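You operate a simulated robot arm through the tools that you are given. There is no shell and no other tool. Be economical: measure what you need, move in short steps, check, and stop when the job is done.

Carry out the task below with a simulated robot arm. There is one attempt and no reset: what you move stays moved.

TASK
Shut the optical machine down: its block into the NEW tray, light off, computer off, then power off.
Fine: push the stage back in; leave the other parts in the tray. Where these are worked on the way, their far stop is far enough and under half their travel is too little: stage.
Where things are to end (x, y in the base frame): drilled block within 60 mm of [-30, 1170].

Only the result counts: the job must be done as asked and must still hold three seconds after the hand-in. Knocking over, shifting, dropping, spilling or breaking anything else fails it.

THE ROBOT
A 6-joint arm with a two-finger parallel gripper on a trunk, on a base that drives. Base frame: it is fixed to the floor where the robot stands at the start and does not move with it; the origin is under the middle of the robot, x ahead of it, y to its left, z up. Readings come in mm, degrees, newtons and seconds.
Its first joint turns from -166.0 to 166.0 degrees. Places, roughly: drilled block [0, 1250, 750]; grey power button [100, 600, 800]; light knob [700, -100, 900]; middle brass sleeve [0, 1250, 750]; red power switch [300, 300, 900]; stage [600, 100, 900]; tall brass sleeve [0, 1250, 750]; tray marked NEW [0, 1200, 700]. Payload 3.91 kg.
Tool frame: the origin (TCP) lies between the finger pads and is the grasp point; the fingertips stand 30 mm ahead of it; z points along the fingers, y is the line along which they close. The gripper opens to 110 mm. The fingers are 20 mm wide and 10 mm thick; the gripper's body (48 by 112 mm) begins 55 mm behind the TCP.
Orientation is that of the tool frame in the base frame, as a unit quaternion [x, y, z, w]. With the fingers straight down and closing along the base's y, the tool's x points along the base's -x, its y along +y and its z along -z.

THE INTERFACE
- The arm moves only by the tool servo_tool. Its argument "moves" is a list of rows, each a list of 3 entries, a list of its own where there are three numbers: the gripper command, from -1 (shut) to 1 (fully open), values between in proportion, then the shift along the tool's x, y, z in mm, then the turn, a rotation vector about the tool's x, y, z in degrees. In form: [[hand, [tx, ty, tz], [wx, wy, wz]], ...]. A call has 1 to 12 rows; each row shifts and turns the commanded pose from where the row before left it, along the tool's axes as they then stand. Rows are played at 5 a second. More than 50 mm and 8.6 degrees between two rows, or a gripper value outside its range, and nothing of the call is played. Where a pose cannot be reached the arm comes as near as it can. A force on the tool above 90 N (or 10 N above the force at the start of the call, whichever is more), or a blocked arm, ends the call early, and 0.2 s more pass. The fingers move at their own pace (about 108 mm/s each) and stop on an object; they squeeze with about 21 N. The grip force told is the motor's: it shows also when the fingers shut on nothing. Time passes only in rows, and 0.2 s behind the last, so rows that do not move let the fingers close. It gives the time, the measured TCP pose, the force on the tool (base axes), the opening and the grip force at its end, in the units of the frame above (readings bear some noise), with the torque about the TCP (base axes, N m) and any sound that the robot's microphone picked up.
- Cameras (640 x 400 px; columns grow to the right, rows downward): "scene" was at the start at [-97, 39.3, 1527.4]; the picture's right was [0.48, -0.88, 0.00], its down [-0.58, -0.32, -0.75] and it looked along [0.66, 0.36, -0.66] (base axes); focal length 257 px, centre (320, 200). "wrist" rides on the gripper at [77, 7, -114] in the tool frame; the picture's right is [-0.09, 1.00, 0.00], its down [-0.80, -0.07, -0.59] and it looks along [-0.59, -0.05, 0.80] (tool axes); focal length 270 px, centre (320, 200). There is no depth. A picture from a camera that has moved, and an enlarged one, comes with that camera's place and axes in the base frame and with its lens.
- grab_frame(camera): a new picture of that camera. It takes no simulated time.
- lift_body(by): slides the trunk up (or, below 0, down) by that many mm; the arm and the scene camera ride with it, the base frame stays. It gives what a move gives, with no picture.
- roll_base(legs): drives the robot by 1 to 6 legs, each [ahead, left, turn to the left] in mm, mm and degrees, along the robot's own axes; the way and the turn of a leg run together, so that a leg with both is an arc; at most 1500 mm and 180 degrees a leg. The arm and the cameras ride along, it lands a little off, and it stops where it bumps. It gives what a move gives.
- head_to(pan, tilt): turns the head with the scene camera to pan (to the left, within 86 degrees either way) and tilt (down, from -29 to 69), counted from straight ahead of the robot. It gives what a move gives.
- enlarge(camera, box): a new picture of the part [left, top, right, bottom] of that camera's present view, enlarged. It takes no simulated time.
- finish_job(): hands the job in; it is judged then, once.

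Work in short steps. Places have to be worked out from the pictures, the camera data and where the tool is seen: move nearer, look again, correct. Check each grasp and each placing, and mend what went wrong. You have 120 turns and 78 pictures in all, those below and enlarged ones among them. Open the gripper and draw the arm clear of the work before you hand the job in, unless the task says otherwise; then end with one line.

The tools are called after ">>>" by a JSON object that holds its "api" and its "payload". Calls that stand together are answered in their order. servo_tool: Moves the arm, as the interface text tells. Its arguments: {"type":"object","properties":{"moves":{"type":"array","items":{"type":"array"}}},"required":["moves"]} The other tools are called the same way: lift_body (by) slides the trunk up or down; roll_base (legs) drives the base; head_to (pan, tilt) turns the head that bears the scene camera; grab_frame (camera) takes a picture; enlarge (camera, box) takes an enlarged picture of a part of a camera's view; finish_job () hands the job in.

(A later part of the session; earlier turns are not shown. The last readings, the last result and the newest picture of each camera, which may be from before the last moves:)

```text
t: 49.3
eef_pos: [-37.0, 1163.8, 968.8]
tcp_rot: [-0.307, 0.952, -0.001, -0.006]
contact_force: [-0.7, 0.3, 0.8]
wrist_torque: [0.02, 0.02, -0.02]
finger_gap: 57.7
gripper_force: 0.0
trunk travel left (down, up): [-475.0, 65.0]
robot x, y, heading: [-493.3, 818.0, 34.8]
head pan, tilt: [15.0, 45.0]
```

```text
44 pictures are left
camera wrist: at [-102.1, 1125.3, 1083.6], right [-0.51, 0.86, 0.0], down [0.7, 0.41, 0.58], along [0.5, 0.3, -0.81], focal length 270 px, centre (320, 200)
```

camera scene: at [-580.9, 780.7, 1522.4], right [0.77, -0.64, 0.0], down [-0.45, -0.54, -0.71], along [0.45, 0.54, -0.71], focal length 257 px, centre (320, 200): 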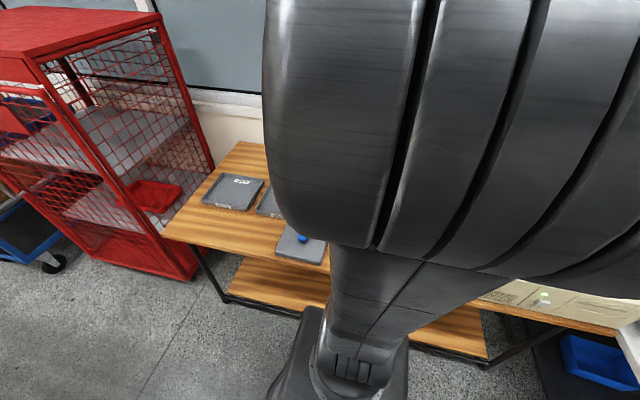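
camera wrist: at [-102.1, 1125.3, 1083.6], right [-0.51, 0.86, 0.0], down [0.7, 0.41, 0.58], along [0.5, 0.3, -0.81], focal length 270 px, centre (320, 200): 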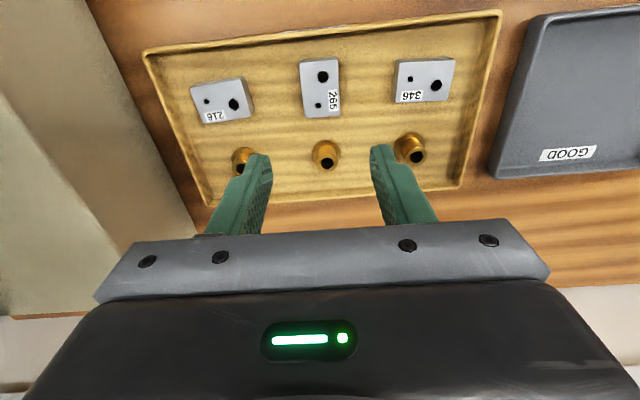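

The block 265 stands in the NEW tray near (-38,1164), the rest undisturbed. I raise and retract the arm, then drive back to the machine.

>>> {"api": "servo_tool", "payload": {"moves": [[-1, [0, 0, -45], [0, 0, 0]], [-1, [0, 0, -45], [0, 0, 0]], [-1, [0, 0, -45], [0, 0, 0]], [-1, [0, 0, -45], [0, 0, 0]], [-1, [0, 0, -35], [0, 0, 0]], [-1, [45, 0, 0], [0, 0, 0]], [-1, [45, 0, 0], [0, 0, 0]], [-1, [45, 0, 0], [0, 0, 0]], [-1, [45, 0, 0], [0, 0, 0]], [-1, [45, 0, 0], [0, 0, 0]]]}}

>>> {"api": "roll_base", "payload": {"legs": [[0, 0, -35], [480, -818, 0]]}}

>>> {"api": "grab_frame", "payload": {"camera": "wrist"}}

```text
t: 51.5
eef_pos: [-216.8, 1033.3, 1189.0]
tcp_rot: [-0.307, 0.952, 0.0, -0.005]
contact_force: [0.0, -0.1, 1.0]
wrist_torque: [0.02, 0.0, 0.03]
finger_gap: 0.0
gripper_force: 20.9
trunk travel left (down, up): [-475.0, 65.0]
robot x, y, heading: [-493.0, 818.0, 35.2]
head pan, tilt: [15.0, 45.0]
```

```text
t: 58.0
eef_pos: [336.8, 42.4, 1189.3]
tcp_rot: [-0.005, 1.0, 0.002, -0.006]
contact_force: [-0.1, 0.2, -0.6]
wrist_torque: [0.06, 0.01, -0.02]
finger_gap: 0.1
gripper_force: 21.3
trunk travel left (down, up): [-475.0, 65.0]
robot x, y, heading: [-13.9, 26.4, -0.1]
head pan, tilt: [15.0, 45.0]
```

```text
43 pictures are left
camera wrist: at [260.9, 48.9, 1303.5], right [0.08, 1.0, 0.0], down [0.81, -0.06, 0.58], along [0.58, -0.04, -0.81], focal length 270 px, centre (320, 200)
```

wrist: 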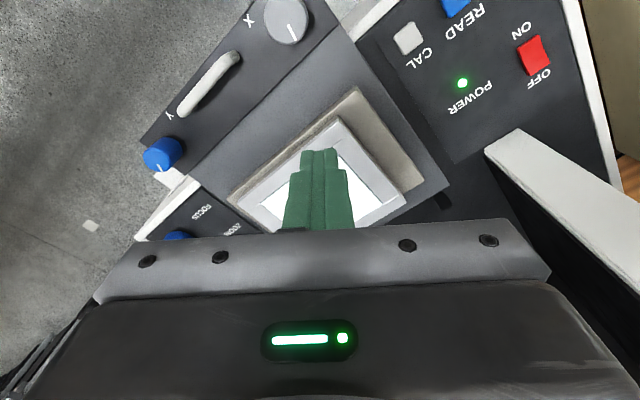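

Back near the start pose. I regrasp the handle (at ≈(327,-86)) to push the stage back in: yaw 54°, and move above it.

>>> {"api": "servo_tool", "payload": {"moves": [[0, [0, 0, 0], [0, 0, 7.7]], [0, [0, 0, 0], [0, 0, 7.7]], [0, [0, 0, 0], [0, 0, 7.7]], [0, [0, 0, 0], [0, 0, 7.7]], [0, [0, 0, 0], [0, 0, 7.7]], [0, [0, 0, 0], [0, 0, 7.7]], [0, [0, 0, 0], [0.3, 0.3, 7.7]], [0, [-32, -28, 0], [0, 0, 0]], [0, [-32, -28, 0], [0, 0, 0]], [0, [-32, -28, 0], [0, 0, 0]], [0, [0, 0, 45], [0, 0, 0]], [0, [0, 0, 45], [0, 0, 0]]]}}

>>> {"api": "grab_frame", "payload": {"camera": "wrist"}}

```text
t: 60.6
eef_pos: [327.1, -84.4, 1097.7]
tcp_rot: [0.448, 0.894, -0.003, -0.009]
contact_force: [-0.1, 0.4, 0.3]
wrist_torque: [0.05, 0.0, -0.02]
finger_gap: 55.1
gripper_force: 0.0
trunk travel left (down, up): [-475.0, 65.0]
robot x, y, heading: [-16.6, 24.2, -0.2]
head pan, tilt: [15.0, 45.0]
```

```text
42 pictures are left
camera wrist: at [287.1, -19.2, 1212.3], right [0.85, 0.53, -0.01], down [0.43, -0.69, 0.58], along [0.3, -0.5, -0.81], focal length 270 px, centre (320, 200)
```

wrist: 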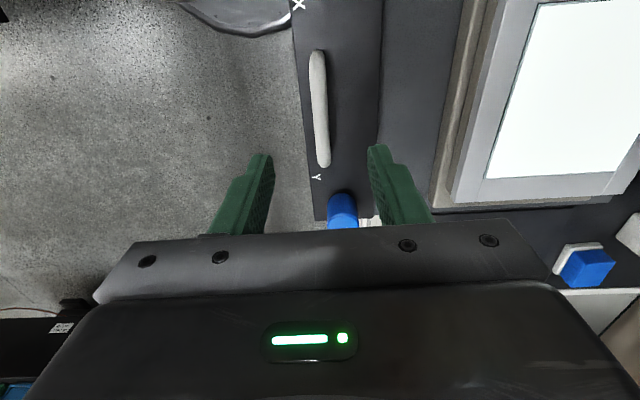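

The bar is centred between the fingers. I descend to z≈984 and close.

>>> {"api": "servo_tool", "payload": {"moves": [[0, [0, 0, 40], [0, 0, 0]], [0, [0, 0, 40], [0, 0, 0]], [0, [0, 0, 20], [0, 0, 0]], [0, [0, 0, 10], [0, 0, 0]], [0, [0, 0, 3], [0, 0, 0]], [-1, [0, 0, 0], [0, 0, 0]], [-1, [0, 0, 0], [0, 0, 0]], [-1, [0, 0, 0], [0, 0, 0]]]}}

```text
t: 62.4
eef_pos: [322.3, -83.9, 984.3]
tcp_rot: [0.448, 0.894, -0.002, -0.008]
contact_force: [1.0, 1.0, -4.6]
wrist_torque: [-0.42, -0.3, -0.59]
finger_gap: 12.8
gripper_force: 44.8
trunk travel left (down, up): [-475.0, 65.0]
robot x, y, heading: [-14.3, 23.7, -0.3]
head pan, tilt: [15.0, 45.0]
```

Gripped. I push the stage in along the tool's +y.

>>> {"api": "servo_tool", "payload": {"moves": [[-1, [0, 12, 0], [0, 0, 0]], [-1, [0, 12, 0], [0, 0, 0]], [-1, [0, 12, 0], [0, 0, 0]], [-1, [0, 12, 0], [0, 0, 0]], [-1, [0, 12, 0], [0, 0, 0]], [-1, [0, 12, 0], [0, 0, 0]], [-1, [0, 12, 0], [0, 0, 0]], [-1, [0, 12, 0], [0, 0, 0]], [-1, [0, 12, 0], [0, 0, 0]], [-1, [0, 12, 0], [0, 0, 0]]]}}

>>> {"api": "servo_tool", "payload": {"moves": [[-1, [0, 10, 0], [0, 0, 0]], [-1, [0, 10, 0], [0, 0, 0]], [-1, [0, 6, 0], [0, 0, 0]], [-1, [0, 6, 0], [0, 0, 0]], [-1, [0, 5, 0], [0, 0, 0]]]}}

```text
t: 64.6
eef_pos: [420.9, -10.7, 984.1]
tcp_rot: [0.448, 0.894, -0.001, -0.008]
contact_force: [7.8, -6.4, 4.6]
wrist_torque: [0.64, 0.69, -0.6]
finger_gap: 12.8
gripper_force: 45.0
trunk travel left (down, up): [-475.0, 65.0]
robot x, y, heading: [-17.8, 24.9, -0.0]
head pan, tilt: [15.0, 45.0]
```

```text
t: 65.8
eef_pos: [444.1, 5.6, 983.9]
tcp_rot: [0.449, 0.893, -0.002, -0.011]
contact_force: [-9.2, -37.4, 26.4]
wrist_torque: [-0.41, -0.35, -0.37]
finger_gap: 12.6
gripper_force: 44.7
trunk travel left (down, up): [-475.0, 65.0]
robot x, y, heading: [-17.4, 24.6, -0.3]
head pan, tilt: [15.0, 45.0]
```

The stage is back at its inner stop. I release, rise, and move so the wrist camera looks at the knobs on the right.

>>> {"api": "servo_tool", "payload": {"moves": [[0, [0, 0, 0], [0, 0, 0]], [0, [0, 0, 0], [0, 0, 0]], [0, [0, 0, -40], [0, 0, 0]], [0, [0, 0, -45], [0, 0, 0]], [-1, [0, 0, -45], [0, 0, 0]], [-1, [-40, 0, -25], [0, 0, 0]], [-1, [-45, 0, 0], [0, 0, 0]], [-1, [-20, 30, 0], [0, 0, 0]]]}}

>>> {"api": "grab_frame", "payload": {"camera": "wrist"}}

```text
t: 67.6
eef_pos: [540.2, -55.0, 1135.3]
tcp_rot: [0.448, 0.894, -0.003, -0.011]
contact_force: [0.3, -0.6, 0.2]
wrist_torque: [0.01, 0.0, 0.02]
finger_gap: 0.1
gripper_force: 21.0
trunk travel left (down, up): [-475.0, 65.0]
robot x, y, heading: [-15.3, 29.6, 0.0]
head pan, tilt: [15.0, 45.0]
```

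```text
41 pictures are left
camera wrist: at [502.3, 11.1, 1251.3], right [0.85, 0.53, -0.02], down [0.43, -0.69, 0.58], along [0.3, -0.5, -0.81], focal length 270 px, centre (320, 200)
```

wrist: 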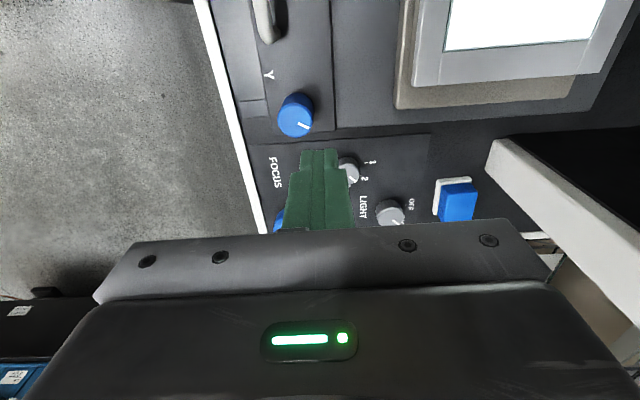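

I see LIGHT knob at px (390,213) with an OFF mark. I enlarge it.

>>> {"api": "enlarge", "payload": {"camera": "wrist", "box": [330, 140, 490, 240]}}

```text
4.00 times, centred on (410, 190) of wrist
camera zoom: at [502.3, 11.1, 1251.3], right [0.85, 0.53, -0.02], down [0.43, -0.69, 0.58], along [0.3, -0.5, -0.81], focal length 1081 px, centre (-40, 240)
```

zoom: 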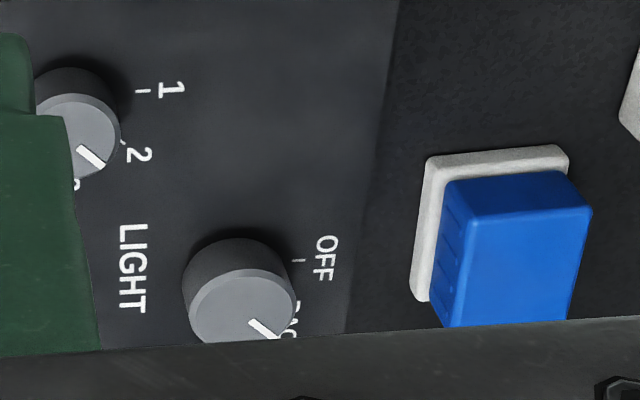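

The LIGHT knob is at about (725,-152), pointing to BACK; OFF is about 50° counter-clockwise from above. It is near the reach limit, so I retract and drive parallel to the machine to the right.

>>> {"api": "servo_tool", "payload": {"moves": [[-1, [0, -45, -20], [0, 0, 0]], [-1, [0, -45, 0], [0, 0, 0]], [-1, [0, -45, 0], [0, 0, 0]], [-1, [0, -35, 0], [0, 0, 0]]]}}

>>> {"api": "roll_base", "payload": {"legs": [[115, -170, 0]]}}

>>> {"api": "grab_frame", "payload": {"camera": "wrist"}}

```text
t: 68.6
eef_pos: [402.8, -156.7, 1157.7]
tcp_rot: [0.45, 0.893, -0.003, -0.009]
contact_force: [0.2, -1.0, -0.7]
wrist_torque: [0.02, -0.02, 0.03]
finger_gap: 0.0
gripper_force: 20.6
trunk travel left (down, up): [-475.0, 65.0]
robot x, y, heading: [-12.6, 21.9, 0.1]
head pan, tilt: [15.0, 45.0]
```

```text
t: 70.2
eef_pos: [514.6, -328.8, 1157.8]
tcp_rot: [0.45, 0.893, -0.002, -0.01]
contact_force: [-0.2, 0.4, -0.4]
wrist_torque: [0.04, -0.01, -0.01]
finger_gap: 0.0
gripper_force: 21.0
trunk travel left (down, up): [-475.0, 65.0]
robot x, y, heading: [98.5, -144.1, -0.6]
head pan, tilt: [15.0, 45.0]
```

```text
39 pictures are left
camera wrist: at [477.9, -263.6, 1271.9], right [0.85, 0.52, -0.01], down [0.43, -0.69, 0.58], along [0.3, -0.5, -0.81], focal length 270 px, centre (320, 200)
```

wrist: 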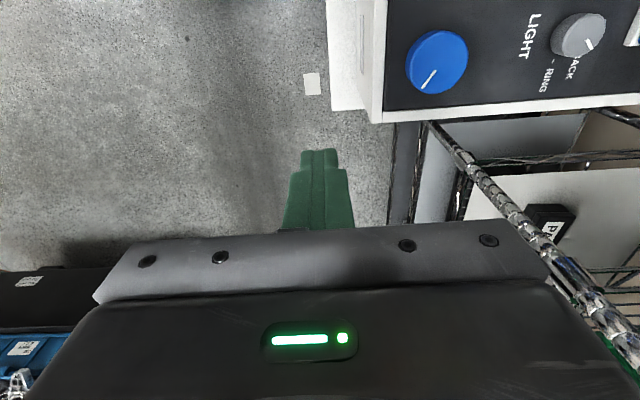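

Triangulated: knob top at about (717,-147,945). I move above it with the fingers partly open.

>>> {"api": "servo_tool", "payload": {"moves": [[0, [4.4, 45, 0], [0, 0, 0]], [0, [4.4, 45, 0], [0, 0, 0]], [0, [4.4, 45, 0], [0, 0, 0]], [0, [4.4, 45, 0], [0, 0, 0]], [0, [4.4, 45, 0], [0, 0, 0]], [0, [4, 45, 0], [0.6, 0.6, 0]], [0, [0, 0, 40], [0, 0, 0]], [0, [0, 0, 40], [0, 0, 0]]]}}

>>> {"api": "grab_frame", "payload": {"camera": "wrist"}}

```text
t: 72.0
eef_pos: [712.9, -146.5, 1072.1]
tcp_rot: [0.449, 0.893, -0.005, -0.016]
contact_force: [-0.1, 0.1, 0.2]
wrist_torque: [0.02, 0.02, -0.01]
finger_gap: 54.8
gripper_force: 0.1
trunk travel left (down, up): [-475.0, 65.0]
robot x, y, heading: [97.2, -146.8, -0.3]
head pan, tilt: [15.0, 45.0]
```

```text
38 pictures are left
camera wrist: at [676.8, -81.1, 1188.4], right [0.85, 0.52, -0.03], down [0.44, -0.69, 0.58], along [0.28, -0.5, -0.82], focal length 270 px, centre (320, 200)
```

wrist: 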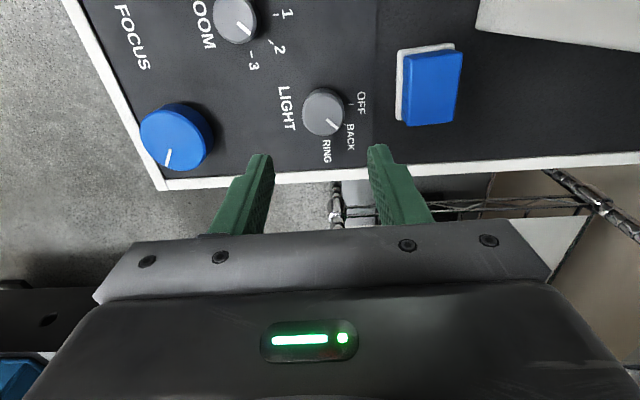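

Well aligned over the knob (its pointer is at BACK, OFF is 45° CCW). I remove the tilt, open slightly more and descend towards it.

>>> {"api": "servo_tool", "payload": {"moves": [[0.25, [0, 0, 30], [-1.5, -1.1, 0]], [0.25, [0, 0, 35], [0, 0, 0]], [0.25, [0, 0, 20], [0, 0, 0]]]}}

>>> {"api": "grab_frame", "payload": {"camera": "wrist"}}

```text
t: 72.8
eef_pos: [714.5, -146.4, 987.5]
tcp_rot: [0.449, 0.894, 0.002, -0.002]
contact_force: [-0.8, 0.3, 0.9]
wrist_torque: [-0.01, -0.01, 0.01]
finger_gap: 68.7
gripper_force: 0.0
trunk travel left (down, up): [-475.0, 65.0]
robot x, y, heading: [98.0, -146.0, -0.3]
head pan, tilt: [15.0, 45.0]
```

```text
37 pictures are left
camera wrist: at [674.1, -81.0, 1101.6], right [0.85, 0.52, 0.0], down [0.42, -0.69, 0.59], along [0.31, -0.5, -0.81], focal length 270 px, centre (320, 200)
```

wrist: 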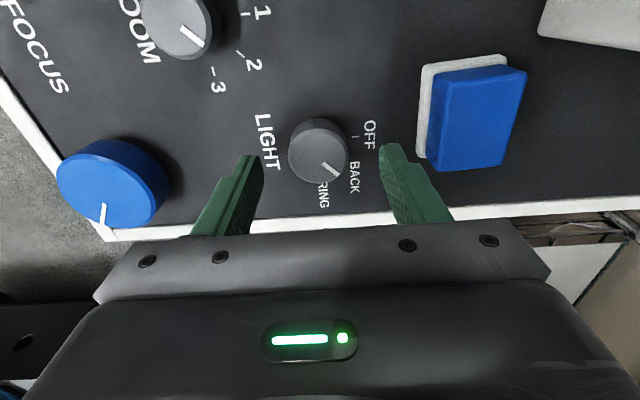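

Centred. I descend so the tips straddle the knob and close.

>>> {"api": "servo_tool", "payload": {"moves": [[0.2, [0, 0, 15], [0, 0, 0]], [0.2, [0, 0, 8], [0, 0, 0]], [0.2, [0, 0, 4], [0, 0, 0]], [-1, [0, 0, 0], [0, 0, 0]], [-1, [0, 0, 0], [0, 0, 0]], [-1, [0, 0, 0], [0, 0, 0]]]}}

>>> {"api": "enlarge", "payload": {"camera": "wrist", "box": [220, 80, 440, 240]}}

```text
t: 74.2
eef_pos: [713.4, -146.5, 961.1]
tcp_rot: [0.449, 0.894, 0.003, -0.002]
contact_force: [-1.5, -0.2, -0.9]
wrist_torque: [-0.56, 0.48, 0.04]
finger_gap: 37.3
gripper_force: 44.7
trunk travel left (down, up): [-475.0, 65.0]
robot x, y, heading: [99.4, -144.5, -0.3]
head pan, tilt: [15.0, 45.0]
```

```text
2.50 times, centred on (330, 160) of wrist
camera zoom: at [672.2, -80.4, 1076.0], right [0.85, 0.52, 0.0], down [0.42, -0.69, 0.59], along [0.31, -0.5, -0.81], focal length 676 px, centre (295, 300)
```

zoom: 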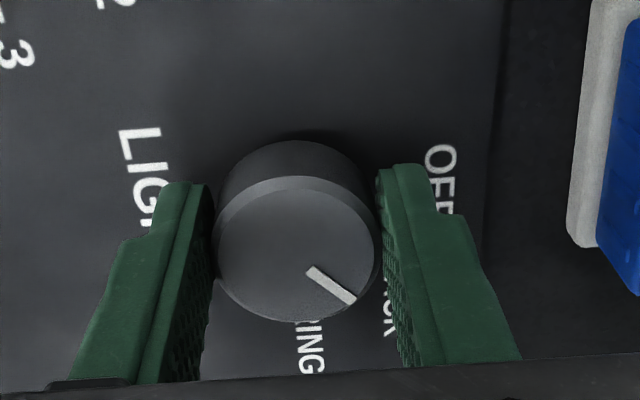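

Knob gripped at 37 mm. I turn it counter-clockwise (seen from above) by about 45°.

>>> {"api": "servo_tool", "payload": {"moves": [[-1, [0, 0, 0], [0, 0, -7.5]], [-1, [0, 0, 0], [0, 0, -7.5]], [-1, [0, 0, 0], [0, 0, -7.5]], [-1, [0, 0, 0], [0, 0, -7.5]], [-1, [0, 0, 0], [0, 0, -7.5]], [-1, [0, 0, 0], [0, 0, -7.5]]]}}

>>> {"api": "enlarge", "payload": {"camera": "wrist", "box": [220, 80, 440, 240]}}

```text
t: 75.7
eef_pos: [710.7, -146.7, 961.1]
tcp_rot: [0.073, 0.997, 0.003, -0.002]
contact_force: [-17.1, -14.3, -11.2]
wrist_torque: [-1.37, 0.7, -0.09]
finger_gap: 37.6
gripper_force: 44.4
trunk travel left (down, up): [-475.0, 65.0]
robot x, y, heading: [98.0, -144.9, -0.5]
head pan, tilt: [15.0, 45.0]
```

```text
2.50 times, centred on (330, 160) of wrist
camera zoom: at [636.4, -130.4, 1075.9], right [0.23, 0.97, 0.01], down [0.78, -0.19, 0.59], along [0.57, -0.13, -0.81], focal length 676 px, centre (295, 300)
```

zoom: 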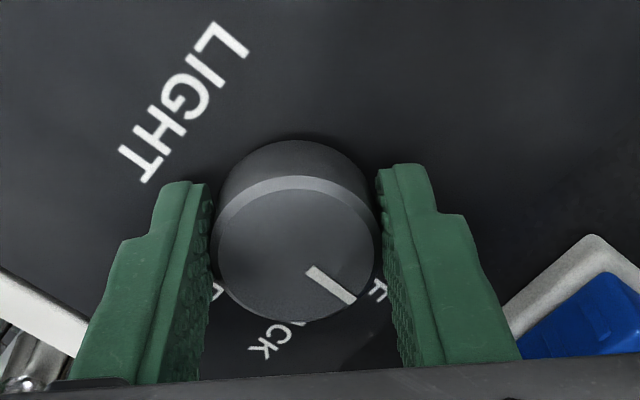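

The pointer now sits at the OFF mark. I release, rise and verify.

>>> {"api": "servo_tool", "payload": {"moves": [[0.2, [0, 0, 0], [0, 0, 0]], [0.2, [0, 0, 0], [0, 0, 0]], [0.2, [0, 0, -25], [0, 0, 0]], [0.2, [0, 0, -40], [0, 0, 0]], [0.2, [0, 0, -45], [0, 0, 0]], [0.2, [20, 0, -45], [0, 0, 0]]]}}

>>> {"api": "enlarge", "payload": {"camera": "wrist", "box": [200, 40, 520, 240]}}

```text
t: 77.0
eef_pos: [692.9, -144.7, 1117.8]
tcp_rot: [0.073, 0.997, 0.003, -0.001]
contact_force: [0.7, -0.1, 0.5]
wrist_torque: [0.01, -0.03, -0.03]
finger_gap: 66.0
gripper_force: 0.1
trunk travel left (down, up): [-475.0, 65.0]
robot x, y, heading: [97.2, -149.2, -0.0]
head pan, tilt: [15.0, 45.0]
```

```text
2.00 times, centred on (360, 140) of wrist
camera zoom: at [617.4, -127.1, 1231.6], right [0.23, 0.97, 0.01], down [0.78, -0.19, 0.59], along [0.58, -0.13, -0.81], focal length 541 px, centre (240, 320)
```

zoom: 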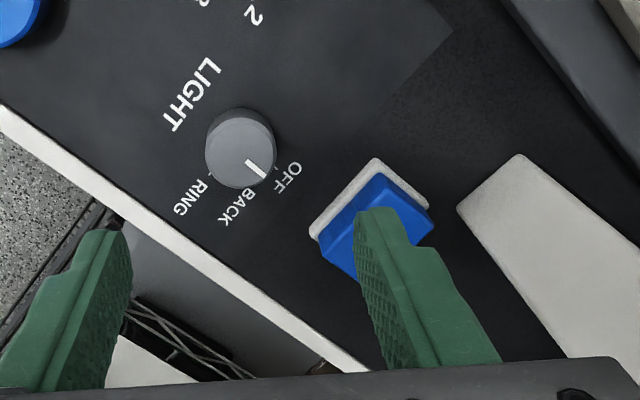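

The pointer is near OFF. I check the computer screen to confirm that the light is off.

>>> {"api": "enlarge", "payload": {"camera": "wrist", "box": [280, 80, 380, 160]}}

>>> {"api": "head_to", "payload": {"pan": 70, "tilt": 30}}

>>> {"api": "grab_frame", "payload": {"camera": "scene"}}

```text
5.00 times, centred on (330, 120) of wrist
camera zoom: at [617.4, -127.1, 1231.6], right [0.23, 0.97, 0.01], down [0.78, -0.19, 0.59], along [0.58, -0.13, -0.81], focal length 1351 px, centre (270, 600)
```

zoom: 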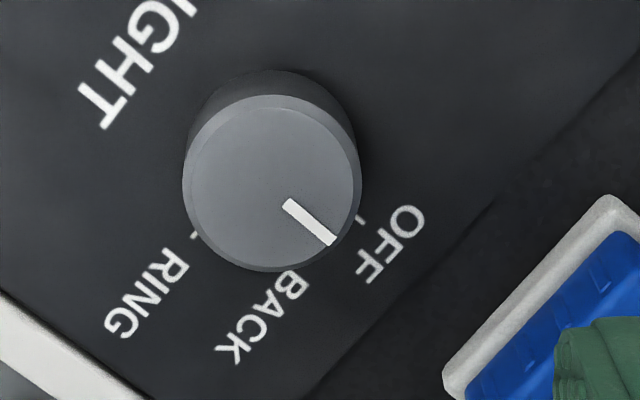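

```text
t: 78.3
eef_pos: [693.9, -144.9, 1116.0]
tcp_rot: [0.073, 0.997, 0.002, -0.002]
contact_force: [0.3, 0.0, 1.4]
wrist_torque: [0.01, 0.0, 0.0]
finger_gap: 66.1
gripper_force: 0.0
trunk travel left (down, up): [-475.0, 65.0]
robot x, y, heading: [99.2, -145.7, -0.2]
head pan, tilt: [70.0, 30.0]
```

```text
32 pictures are left
camera scene: at [-40.7, -60.4, 1545.0], right [0.94, -0.35, 0.0], down [-0.17, -0.47, -0.87], along [0.3, 0.81, -0.5], focal length 257 px, centre (320, 200)
```

scene: 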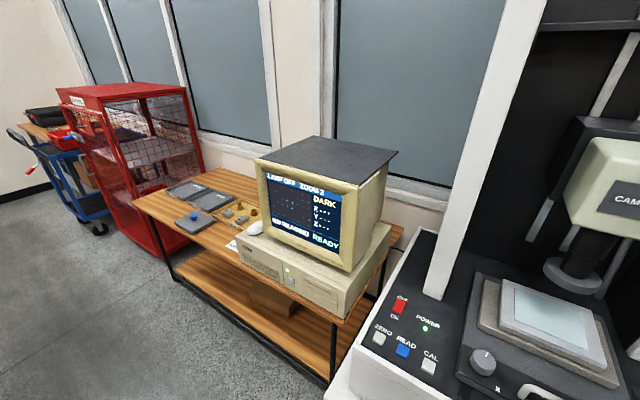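

The screen says LAMP OFF / DARK, so the light is off. Next the computer's grey button near (95,607,810): I retract the arm, drive in front of the computer and turn to face it.

>>> {"api": "servo_tool", "payload": {"moves": [[-1, [30, 0, -35], [0, 0, 0]], [-1, [40, 0, -25], [0, 0, 0]], [-1, [45, 0, 0], [0, 0, 0]], [-1, [45, 0, 0], [0, 0, 0]], [-1, [45, 0, 0], [0, 0, 0]], [-1, [45, 0, 0], [0, 0, 0]]]}}

>>> {"api": "roll_base", "payload": {"legs": [[-440, 425, 0], [0, 0, 36]]}}

>>> {"api": "head_to", "payload": {"pan": 30, "tilt": 45}}

>>> {"api": "grab_frame", "payload": {"camera": "wrist"}}

>>> {"api": "grab_frame", "payload": {"camera": "scene"}}

```text
t: 79.7
eef_pos: [444.3, -108.4, 1178.0]
tcp_rot: [0.073, 0.997, 0.003, 0.0]
contact_force: [-0.3, 0.1, 0.5]
wrist_torque: [0.02, 0.01, -0.03]
finger_gap: 0.0
gripper_force: 20.9
trunk travel left (down, up): [-475.0, 65.0]
robot x, y, heading: [100.2, -145.3, -0.4]
head pan, tilt: [70.0, 30.0]
```

```text
t: 84.8
eef_pos: [-84.6, 515.3, 1177.8]
tcp_rot: [-0.243, 0.97, 0.002, -0.001]
contact_force: [-0.1, -0.2, 0.3]
wrist_torque: [-0.02, -0.02, -0.03]
finger_gap: 0.0
gripper_force: 21.5
trunk travel left (down, up): [-475.0, 65.0]
robot x, y, heading: [-341.1, 278.5, 36.2]
head pan, tilt: [70.0, 30.0]
```

```text
t: 85.9
eef_pos: [-84.9, 515.4, 1177.2]
tcp_rot: [-0.243, 0.97, 0.003, -0.002]
contact_force: [0.9, 1.1, -0.5]
wrist_torque: [0.02, 0.02, 0.01]
finger_gap: 0.0
gripper_force: 21.5
trunk travel left (down, up): [-475.0, 65.0]
robot x, y, heading: [-341.3, 275.8, 36.2]
head pan, tilt: [30.0, 45.0]
```

```text
31 pictures are left
camera wrist: at [-155.4, 483.9, 1291.5], right [-0.39, 0.92, 0.01], down [0.74, 0.31, 0.59], along [0.54, 0.24, -0.81], focal length 270 px, centre (320, 200)
```

wrist: 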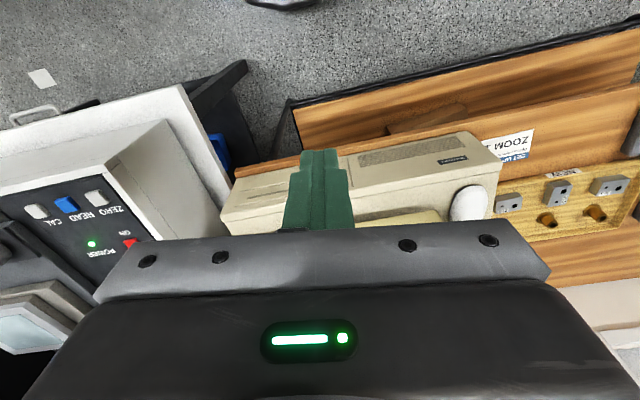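

```text
30 pictures are left
camera scene: at [-447.5, 249.7, 1522.4], right [0.92, -0.4, 0.0], down [-0.28, -0.65, -0.71], along [0.28, 0.65, -0.71], focal length 257 px, centre (320, 200)
```

scene: 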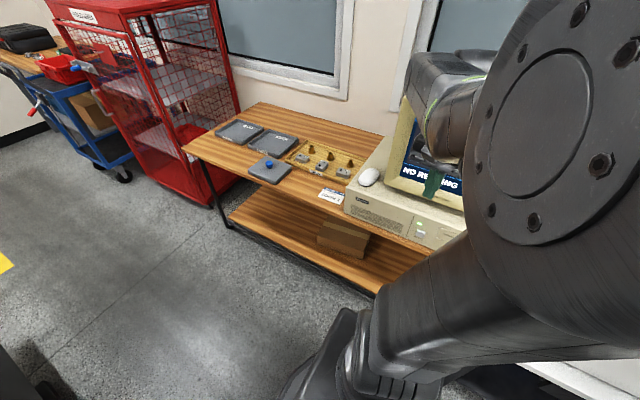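

I enlarge the scene view around the button.

>>> {"api": "enlarge", "payload": {"camera": "scene", "box": [340, 180, 470, 260]}}

>>> {"api": "enlarge", "payload": {"camera": "wrist", "box": [200, 100, 520, 260]}}

```text
4.92 times, centred on (405, 220) of scene
camera zoom: at [-447.5, 249.7, 1522.4], right [0.92, -0.4, 0.0], down [-0.28, -0.65, -0.71], along [0.28, 0.65, -0.71], focal length 1267 px, centre (-98, 102)
```

zoom: 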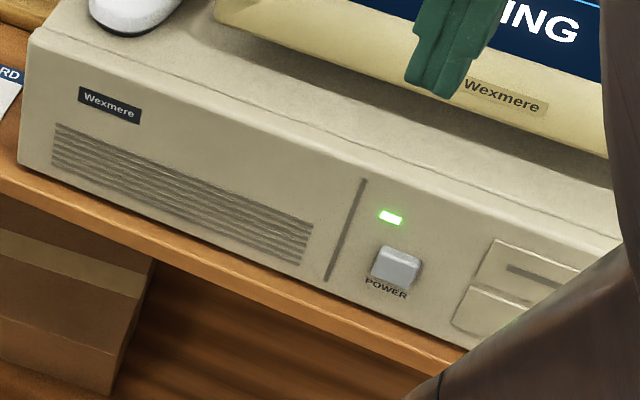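

```text
2.00 times, centred on (360, 180) of wrist
camera zoom: at [-155.4, 483.9, 1291.5], right [-0.39, 0.92, 0.01], down [0.74, 0.31, 0.59], along [0.54, 0.24, -0.81], focal length 541 px, centre (240, 240)
```

zoom: 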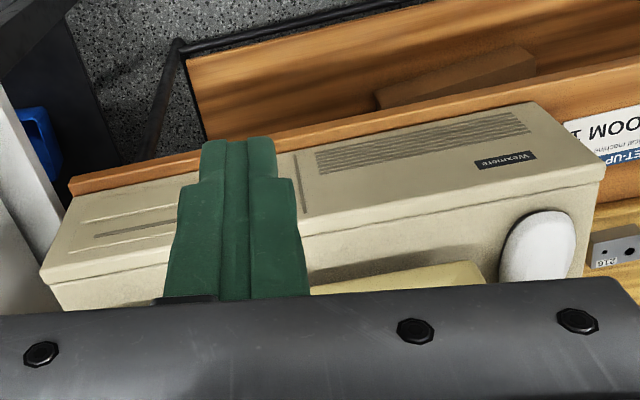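

The button computes to about (93,617,802) on a face whose normal is −D=(-0.80,-0.59). I yaw to face it and pitch the hand forward 65°.

>>> {"api": "servo_tool", "payload": {"moves": [[-1, [0, 0, 0], [0, 0, -8.1]], [-1, [0, 0, 0], [0, -8.1, 0]], [-1, [0, 0, 0], [0, -8.1, 0]], [-1, [0, 0, 0], [0, -8.1, 0]], [-1, [0, 0, 0], [0, -8.1, 0]], [-1, [0, 0, 0], [0, -8.1, 0]], [-1, [0, 0, 0], [0, -8.1, 0]], [-1, [0, 0, 0], [0, -8.1, 0]], [-1, [0, 0, 0], [0, -8.1, 0]]]}}

```text
t: 87.9
eef_pos: [-86.0, 514.3, 1176.0]
tcp_rot: [-0.266, 0.815, 0.164, 0.488]
contact_force: [0.0, -0.1, 0.4]
wrist_torque: [-0.01, 0.03, 0.02]
finger_gap: 0.0
gripper_force: 20.7
trunk travel left (down, up): [-475.0, 65.0]
robot x, y, heading: [-344.5, 275.5, 36.3]
head pan, tilt: [30.0, 45.0]
```

Hand faces the computer, 28° downward. I lower the trunk to bring it down to the button's height.

>>> {"api": "lift_body", "payload": {"by": -340}}

>>> {"api": "grab_frame", "payload": {"camera": "wrist"}}

```text
t: 90.2
eef_pos: [-78.3, 527.1, 873.9]
tcp_rot: [-0.288, 0.842, 0.127, 0.438]
contact_force: [-0.5, 0.2, 0.1]
wrist_torque: [0.0, -0.03, 0.0]
finger_gap: 0.0
gripper_force: 20.5
trunk travel left (down, up): [-217.0, 323.0]
robot x, y, heading: [-343.0, 276.5, 36.4]
head pan, tilt: [30.0, 45.0]
stopped: the arm was blocked; the commanded pose is now the measured one
```

```text
27 pictures are left
camera wrist: at [-193.4, 450.3, 877.4], right [-0.56, 0.83, 0.03], down [0.01, -0.03, 1.0], along [0.83, 0.56, 0.01], focal length 270 px, centre (320, 200)
```

wrist: 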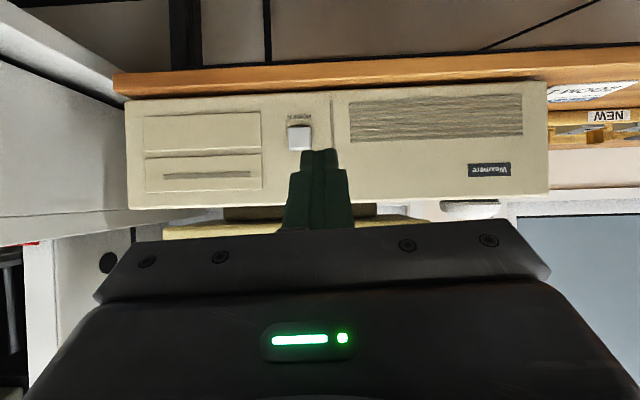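

The trunk stopped early but the hand is now well placed; this view again gives the button at (93,615,805). I advance the fingertips to about 20 mm before it.

>>> {"api": "servo_tool", "payload": {"moves": [[-1, [-10.5, -7.2, 37], [0, 0, 0]], [-1, [-10.5, -7.2, 37], [0, 0, 0]], [-1, [-10.5, -7.2, 37], [0, 0, 0]], [-1, [-10.5, -7.2, 37], [0, 0, 0]]]}}

>>> {"api": "grab_frame", "payload": {"camera": "wrist"}}

```text
t: 91.2
eef_pos: [-6.4, 602.1, 837.3]
tcp_rot: [-0.286, 0.842, 0.124, 0.44]
contact_force: [-0.2, -1.0, -0.2]
wrist_torque: [-0.01, -0.02, 0.0]
finger_gap: 0.0
gripper_force: 20.7
out of reach, approached as far as the arm can: row 1, 2, 3, 4
trunk travel left (down, up): [-217.0, 323.0]
robot x, y, heading: [-346.0, 280.4, 36.3]
head pan, tilt: [30.0, 45.0]
```

```text
26 pictures are left
camera wrist: at [-121.8, 526.5, 841.6], right [-0.55, 0.84, 0.03], down [0.01, -0.03, 1.0], along [0.84, 0.55, 0.01], focal length 270 px, centre (320, 200)
```

wrist: 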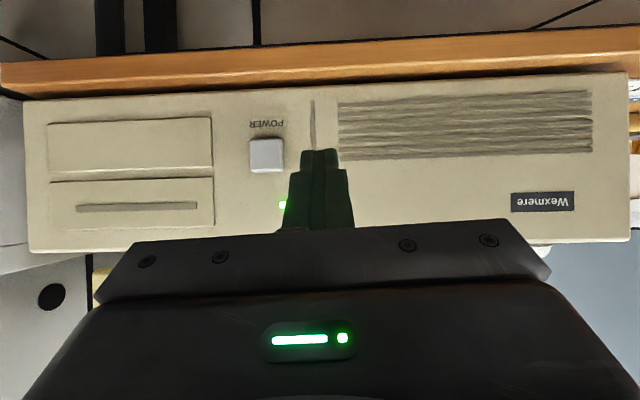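

The arm ran into a reach limit in this pitched pose. I raise the trunk back and will use a less pitched hand instead.

>>> {"api": "lift_body", "payload": {"by": 258}}

>>> {"api": "servo_tool", "payload": {"moves": [[-1, [0, 0, -10], [0, 6, 0]], [-1, [0, 0, -10], [0, 6, 0]], [-1, [0, 0, -10], [0, 6, 0]], [-1, [0, 0, 0], [0, 6, 0]]]}}

```text
t: 93.9
eef_pos: [-6.4, 603.5, 1095.6]
tcp_rot: [-0.287, 0.842, 0.124, 0.439]
contact_force: [-0.6, -0.3, -0.1]
wrist_torque: [0.0, -0.01, 0.02]
finger_gap: 0.1
gripper_force: 20.7
trunk travel left (down, up): [-475.0, 65.0]
robot x, y, heading: [-342.1, 277.6, 36.2]
head pan, tilt: [30.0, 45.0]
```

```text
t: 94.9
eef_pos: [6.0, 600.5, 1132.9]
tcp_rot: [-0.281, 0.892, 0.07, 0.348]
contact_force: [0.5, 0.4, 0.2]
wrist_torque: [-0.02, -0.02, 0.0]
finger_gap: 0.0
gripper_force: 21.0
out of reach, approached as far as the arm can: row 1, 2, 3
trunk travel left (down, up): [-475.0, 65.0]
robot x, y, heading: [-342.2, 277.7, 36.3]
head pan, tilt: [30.0, 45.0]
```

Now 41° from vertical. I move down towards a spot about 25 mm in front of the button.

>>> {"api": "servo_tool", "payload": {"moves": [[-1, [25.1, -2, 36.3], [0, 0, 0]], [-1, [25.1, -2, 36.3], [0, 0, 0]], [-1, [25.1, -2, 36.3], [0, 0, 0]], [-1, [25.1, -2, 36.3], [0, 0, 0]], [-1, [25.1, -2, 36.3], [0, 0, 0]], [-1, [25.1, -2, 36.3], [0, 0, 0]]]}}

>>> {"api": "grab_frame", "payload": {"camera": "wrist"}}

```text
t: 96.3
eef_pos: [36.2, 626.7, 883.4]
tcp_rot: [-0.277, 0.893, 0.063, 0.349]
contact_force: [0.0, 0.9, 0.2]
wrist_torque: [0.0, 0.02, 0.02]
finger_gap: 0.2
gripper_force: 20.9
out of reach, approached as far as the arm can: row 4, 5, 6
trunk travel left (down, up): [-475.0, 65.0]
robot x, y, heading: [-344.2, 278.2, 36.0]
head pan, tilt: [30.0, 45.0]
```

```text
25 pictures are left
camera wrist: at [-81.4, 563.3, 918.1], right [-0.48, 0.88, -0.02], down [0.17, 0.12, 0.98], along [0.86, 0.47, -0.21], focal length 270 px, centre (320, 200)
```

wrist: 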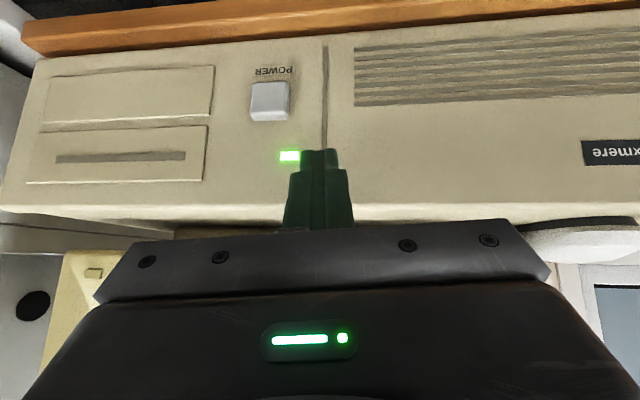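

The reach limit shows again; I lessen the pitch further, to about 28°, backing off slightly.

>>> {"api": "servo_tool", "payload": {"moves": [[-1, [0, 0, -20], [0, 6.5, 0]], [-1, [10, 0, 0], [0, 6.5, 0]], [-1, [0, 0, 0], [0, 0, 0]]]}}

```text
t: 97.1
eef_pos: [16.0, 614.9, 894.4]
tcp_rot: [-0.285, 0.926, 0.038, 0.244]
contact_force: [-0.2, 0.6, -0.5]
wrist_torque: [-0.01, 0.0, 0.01]
finger_gap: 0.0
gripper_force: 21.5
trunk travel left (down, up): [-475.0, 65.0]
robot x, y, heading: [-343.9, 277.8, 36.0]
head pan, tilt: [30.0, 45.0]
```

Reachable now. I move the tip to about 20 mm in front of the button.

>>> {"api": "servo_tool", "payload": {"moves": [[-1, [2.3, -12, 25.5], [0, 0, 0]], [-1, [2.3, -12, 25.5], [0, 0, 0]], [-1, [2.3, -12, 25.5], [0, 0, 0]]]}}

>>> {"api": "grab_frame", "payload": {"camera": "wrist"}}

```text
t: 97.9
eef_pos: [62.8, 604.2, 829.5]
tcp_rot: [-0.285, 0.927, 0.033, 0.243]
contact_force: [0.2, 1.1, 0.3]
wrist_torque: [0.02, 0.0, -0.01]
finger_gap: 0.0
gripper_force: 20.5
out of reach, approached as far as the arm can: row 3
trunk travel left (down, up): [-475.0, 65.0]
robot x, y, heading: [-340.7, 279.3, 36.6]
head pan, tilt: [30.0, 45.0]
```

```text
24 pictures are left
camera wrist: at [-45.9, 547.2, 893.2], right [-0.48, 0.88, -0.04], down [0.36, 0.23, 0.91], along [0.8, 0.42, -0.42], focal length 270 px, centre (320, 200)
```

wrist: 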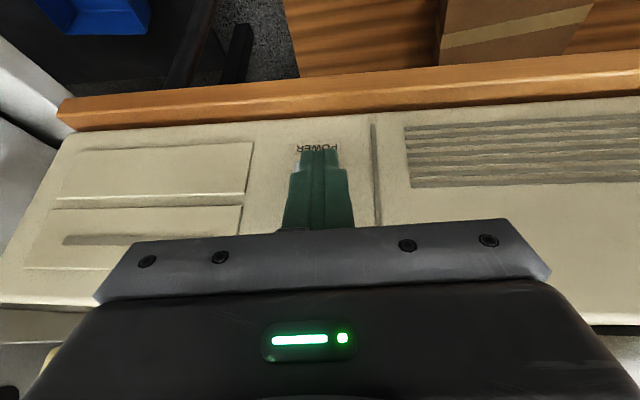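

The tip is at (75,610,803), about 7 mm left of the button's middle. I shift right and push forward in 5 mm steps.

>>> {"api": "servo_tool", "payload": {"moves": [[-1, [0, -7, 0.6], [0, 0, 0]], [-1, [-4.4, 0.3, 2.3], [0, 0, 0]], [-1, [-4.4, 0.3, 2.3], [0, 0, 0]], [-1, [-4.4, 0.3, 2.3], [0, 0, 0]], [-1, [-4.4, 0.3, 2.3], [0, 0, 0]], [-1, [-4.4, 0.3, 2.3], [0, 0, 0]]]}}

>>> {"api": "grab_frame", "payload": {"camera": "wrist"}}

```text
t: 99.3
eef_pos: [73.0, 611.1, 830.8]
tcp_rot: [-0.286, 0.927, 0.038, 0.239]
contact_force: [-50.9, -47.8, 16.8]
wrist_torque: [-1.34, 0.47, -0.25]
finger_gap: 0.0
gripper_force: 20.7
out of reach, approached as far as the arm can: row 1
trunk travel left (down, up): [-475.0, 65.0]
robot x, y, heading: [-347.6, 277.1, 36.0]
head pan, tilt: [30.0, 45.0]
heard: click
```

```text
23 pictures are left
camera wrist: at [-32.9, 553.8, 896.1], right [-0.48, 0.88, -0.03], down [0.37, 0.23, 0.9], along [0.79, 0.43, -0.43], focal length 270 px, centre (320, 200)
```

wrist: 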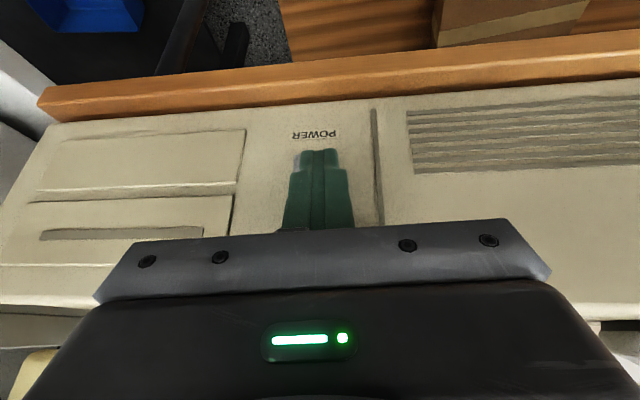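

A click was heard. I back off and look at the LED and screen.

>>> {"api": "servo_tool", "payload": {"moves": [[-1, [10, 0, -5], [0, 0, 0]], [-1, [15, 0, -8], [0, 0, 0]], [-1, [20, 0, -10], [0, 0, 0]], [-1, [20, 0, -10], [0, 0, 0]], [-1, [0, 0, -30], [0, 0, 0]], [-1, [0, 0, -40], [0, 0, 0]], [-1, [0, 0, -40], [0, 0, 0]], [-1, [0, 0, -40], [0, 0, 0]]]}}

>>> {"api": "grab_frame", "payload": {"camera": "wrist"}}

>>> {"api": "head_to", "payload": {"pan": 10, "tilt": 35}}

>>> {"api": "grab_frame", "payload": {"camera": "scene"}}

```text
t: 101.1
eef_pos: [-43.1, 561.0, 967.9]
tcp_rot: [-0.286, 0.925, 0.039, 0.245]
contact_force: [-0.2, -0.5, 0.4]
wrist_torque: [0.04, 0.04, 0.0]
finger_gap: 0.1
gripper_force: 21.1
out of reach, approached as far as the arm can: row 3, 4
trunk travel left (down, up): [-475.0, 65.0]
robot x, y, heading: [-341.5, 280.4, 36.1]
head pan, tilt: [30.0, 45.0]
```

```text
22 pictures are left
camera wrist: at [-150.7, 503.2, 1029.7], right [-0.48, 0.88, -0.03], down [0.36, 0.22, 0.91], along [0.8, 0.43, -0.42], focal length 270 px, centre (320, 200)
```

wrist: 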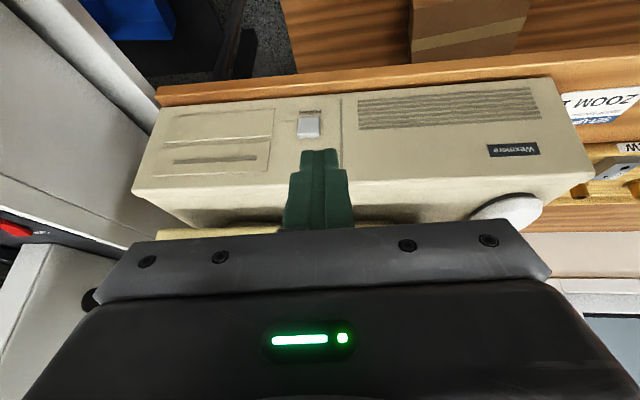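

```text
t: 101.9
eef_pos: [-41.6, 561.8, 966.0]
tcp_rot: [-0.286, 0.926, 0.038, 0.245]
contact_force: [-0.1, 0.4, 0.0]
wrist_torque: [0.03, -0.01, -0.01]
finger_gap: 0.2
gripper_force: 21.4
trunk travel left (down, up): [-475.0, 65.0]
robot x, y, heading: [-342.6, 276.1, 36.1]
head pan, tilt: [10.0, 35.0]
```

```text
21 pictures are left
camera scene: at [-419.2, 238.9, 1537.0], right [0.72, -0.69, 0.0], down [-0.4, -0.42, -0.82], along [0.57, 0.59, -0.57], focal length 257 px, centre (320, 200)
```

scene: 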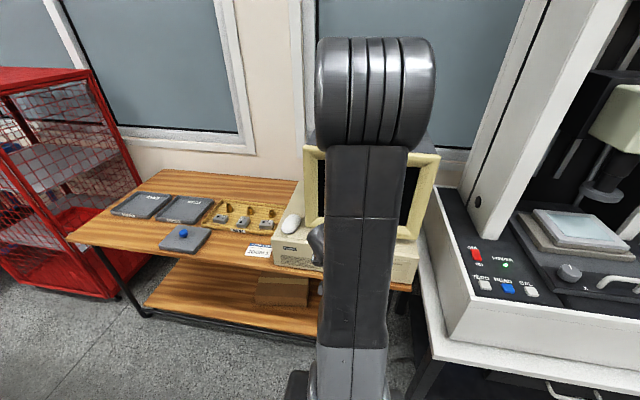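

The screen looks dark. I straighten the hand, raise and retract the arm, and check the screen properly before cutting the power.

>>> {"api": "servo_tool", "payload": {"moves": [[-1, [10, 0, -40], [0, 7.1, 0]], [-1, [10, 0, -45], [0, 7.1, 0]], [-1, [10, 0, -45], [0, 7.1, 0]], [-1, [0, 0, -45], [0, 7.1, 0]], [-1, [0, 0, -40], [0, 0, 0]]]}}

>>> {"api": "roll_base", "payload": {"legs": [[0, 0, -36], [300, -280, 0]]}}

>>> {"api": "head_to", "payload": {"pan": 70, "tilt": 30}}

>>> {"api": "grab_frame", "payload": {"camera": "scene"}}

```text
t: 103.1
eef_pos: [-109.7, 532.9, 1152.4]
tcp_rot: [-0.28, 0.958, -0.032, 0.049]
contact_force: [1.1, 0.5, 0.0]
wrist_torque: [0.02, 0.0, 0.02]
finger_gap: 0.1
gripper_force: 20.7
out of reach, approached as far as the arm can: row 1
trunk travel left (down, up): [-475.0, 65.0]
robot x, y, heading: [-344.1, 278.5, 36.3]
head pan, tilt: [10.0, 35.0]
```

```text
t: 107.4
eef_pos: [301.2, 74.1, 1152.4]
tcp_rot: [0.027, 0.998, -0.046, 0.038]
contact_force: [0.3, -0.1, -0.3]
wrist_torque: [0.03, -0.02, -0.04]
finger_gap: 0.2
gripper_force: 20.9
trunk travel left (down, up): [-475.0, 65.0]
robot x, y, heading: [-36.6, 3.2, 0.7]
head pan, tilt: [10.0, 35.0]
```

```text
t: 108.7
eef_pos: [301.1, 74.8, 1152.3]
tcp_rot: [0.026, 0.998, -0.045, 0.037]
contact_force: [0.0, 0.4, -0.4]
wrist_torque: [0.02, 0.02, -0.02]
finger_gap: 0.1
gripper_force: 21.4
trunk travel left (down, up): [-475.0, 65.0]
robot x, y, heading: [-38.1, 1.6, 0.8]
head pan, tilt: [70.0, 30.0]
```

```text
20 pictures are left
camera scene: at [-178.5, 84.6, 1544.8], right [0.94, -0.33, 0.0], down [-0.17, -0.47, -0.87], along [0.29, 0.82, -0.5], focal length 257 px, centre (320, 200)
```

scene: 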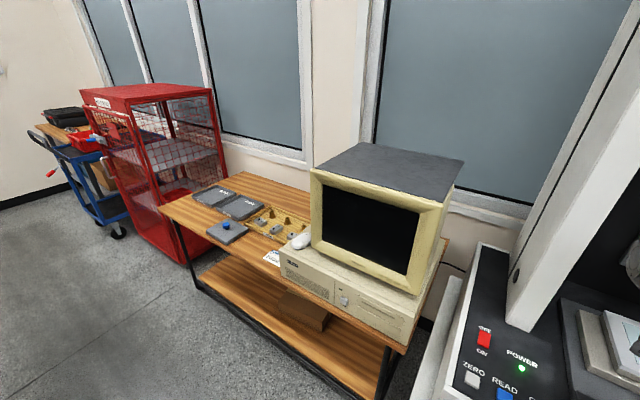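

The computer is off (screen black). Now the red switch at ≈(331,312,926): OFF end is the far side. I straighten the hand and move above it.

>>> {"api": "servo_tool", "payload": {"moves": [[-1, [0, 0, 0], [-5, 4.4, 0]], [-1, [-5, 45, 0], [0, 0, 0]], [-1, [-5, 45, 0], [0, 0, 0]], [-1, [-5, 45, 0], [0, 0, 0]], [-1, [-5, 45, 0], [0, 0, 0]], [-1, [-5, 45, 0], [0, 0, 0]], [-1, [0, 20, 40], [0, 0, 0]], [-1, [0, 0, 45], [0, 0, 0]]]}}

>>> {"api": "grab_frame", "payload": {"camera": "wrist"}}

```text
t: 110.5
eef_pos: [340.0, 319.0, 1066.9]
tcp_rot: [0.027, 1.0, -0.001, 0.001]
contact_force: [-0.1, 0.3, -0.8]
wrist_torque: [0.02, -0.01, 0.04]
finger_gap: 0.0
gripper_force: 21.0
trunk travel left (down, up): [-475.0, 65.0]
robot x, y, heading: [-37.3, 2.8, 0.9]
head pan, tilt: [70.0, 30.0]
```

```text
19 pictures are left
camera wrist: at [263.0, 330.1, 1181.4], right [0.14, 0.99, 0.0], down [0.8, -0.11, 0.59], along [0.59, -0.09, -0.8], focal length 270 px, centre (320, 200)
```

wrist: 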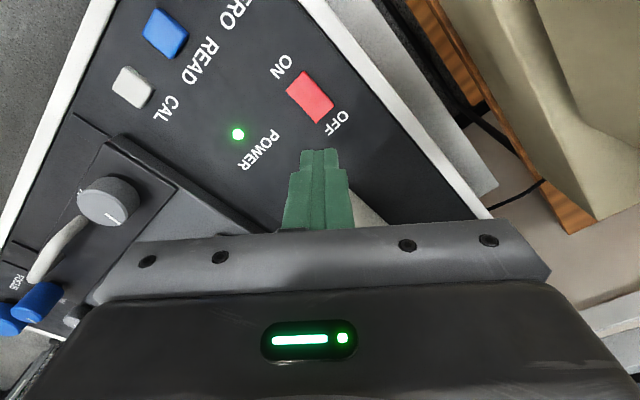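

OFF end is at about (345,318). I descend to just above and then press in small steps.

>>> {"api": "servo_tool", "payload": {"moves": [[-1, [-5, -1, 40], [0, 0, 0]], [-1, [0, 0, 40], [0, 0, 0]], [-1, [0, 0, 15], [0, 0, 0]]]}}

>>> {"api": "enlarge", "payload": {"camera": "wrist", "box": [220, 80, 440, 240]}}

```text
t: 111.3
eef_pos: [341.5, 315.7, 971.2]
tcp_rot: [0.027, 1.0, -0.002, 0.0]
contact_force: [0.3, 0.4, -0.5]
wrist_torque: [-0.02, 0.0, 0.01]
finger_gap: 0.1
gripper_force: 20.7
trunk travel left (down, up): [-475.0, 65.0]
robot x, y, heading: [-38.5, 0.0, 0.4]
head pan, tilt: [70.0, 30.0]
```

```text
2.50 times, centred on (330, 160) of wrist
camera zoom: at [265.0, 327.4, 1084.9], right [0.14, 0.99, 0.0], down [0.8, -0.11, 0.59], along [0.59, -0.09, -0.8], focal length 676 px, centre (295, 300)
```

zoom: 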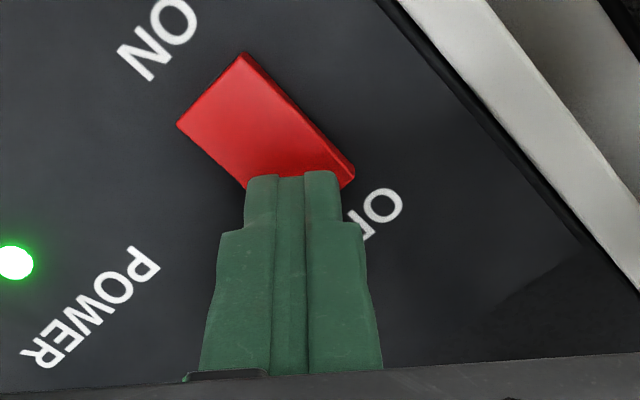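

The tips are over the OFF end. I press down step by step.

>>> {"api": "servo_tool", "payload": {"moves": [[-1, [0, 0, 4], [0, 0, 0]], [-1, [0, 0, 4], [0, 0, 0]], [-1, [0, 0, 4], [0, 0, 0]], [-1, [0, 0, 3], [0, 0, 0]], [-1, [0, 0, 3], [0, 0, 0]], [-1, [0, 0, 3], [0, 0, 0]]]}}

>>> {"api": "enlarge", "payload": {"camera": "wrist", "box": [220, 80, 440, 240]}}

```text
t: 112.6
eef_pos: [342.9, 315.8, 961.0]
tcp_rot: [0.027, 1.0, 0.006, 0.007]
contact_force: [-12.7, -9.8, 46.9]
wrist_torque: [-0.69, 0.76, -0.03]
finger_gap: 0.1
gripper_force: 21.5
trunk travel left (down, up): [-475.0, 65.0]
robot x, y, heading: [-36.3, -0.4, 0.8]
head pan, tilt: [70.0, 30.0]
stopped in row 6: the force on the tool passed its limit (the readings are from after the stop); the commanded pose is now the measured one
```

```text
2.50 times, centred on (330, 160) of wrist
camera zoom: at [265.1, 325.7, 1073.7], right [0.14, 0.99, 0.01], down [0.79, -0.12, 0.61], along [0.6, -0.07, -0.8], focal length 676 px, centre (295, 300)
```

zoom: 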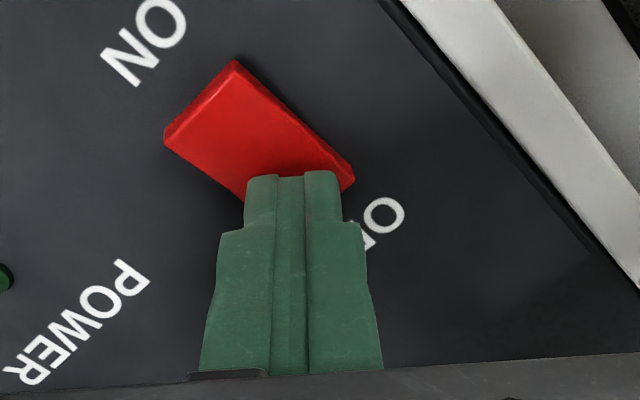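

The rocker tipped to OFF and the power LED is dark. I rise, retract and verify everything.

>>> {"api": "servo_tool", "payload": {"moves": [[-1, [0, 0, -15], [0, 0, 0]], [-1, [0, 0, -35], [0, 0, 0]], [-1, [0, 0, -45], [0, 0, 0]], [-1, [0, 0, -45], [0, 0, 0]], [0.5, [30, 0, -40], [0, 0, 0]], [0.5, [40, 0, -20], [0, 0, 0]], [0.5, [40, 0, 0], [0, 0, 0]]]}}

>>> {"api": "head_to", "payload": {"pan": 70, "tilt": 40}}

>>> {"api": "grab_frame", "payload": {"camera": "scene"}}

>>> {"api": "grab_frame", "payload": {"camera": "wrist"}}

```text
t: 114.2
eef_pos: [232.6, 321.9, 1157.0]
tcp_rot: [0.026, 1.0, 0.003, 0.005]
contact_force: [0.4, 0.3, -0.1]
wrist_torque: [0.0, 0.0, 0.01]
finger_gap: 82.6
gripper_force: 0.1
trunk travel left (down, up): [-475.0, 65.0]
robot x, y, heading: [-35.2, 2.1, 0.9]
head pan, tilt: [70.0, 30.0]
```

```text
t: 115.0
eef_pos: [233.3, 322.5, 1156.4]
tcp_rot: [0.026, 1.0, 0.003, 0.005]
contact_force: [0.8, 0.1, 1.2]
wrist_torque: [0.06, 0.01, 0.0]
finger_gap: 82.2
gripper_force: 0.0
trunk travel left (down, up): [-475.0, 65.0]
robot x, y, heading: [-37.5, 1.4, 0.9]
head pan, tilt: [70.0, 40.0]
```

```text
16 pictures are left
camera scene: at [-180.2, 79.5, 1529.5], right [0.94, -0.33, 0.0], down [-0.21, -0.61, -0.77], along [0.25, 0.72, -0.64], focal length 257 px, centre (320, 200)
```

scene: 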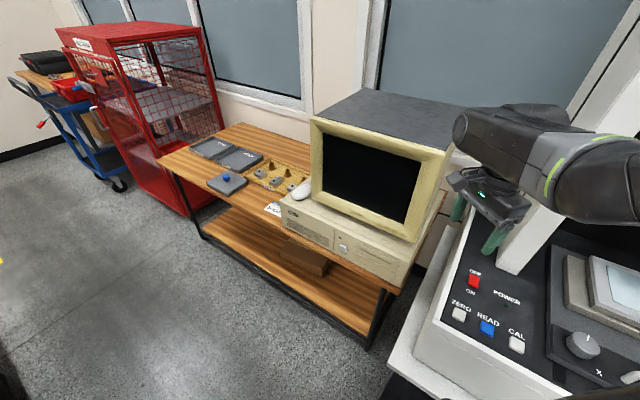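

```text
15 pictures are left
camera wrist: at [156.1, 331.6, 1270.5], right [0.14, 0.99, 0.01], down [0.79, -0.12, 0.6], along [0.6, -0.08, -0.8], focal length 270 px, centre (320, 200)
```

wrist: 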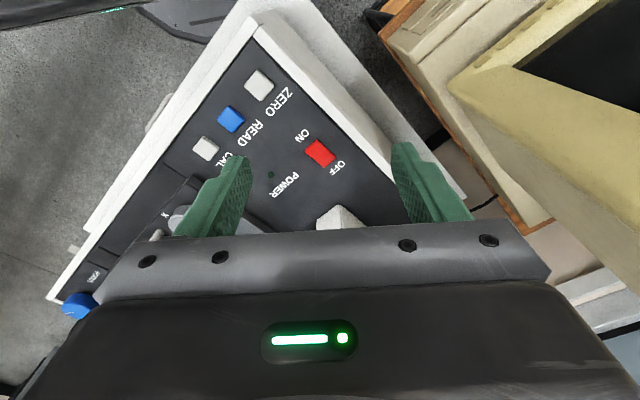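

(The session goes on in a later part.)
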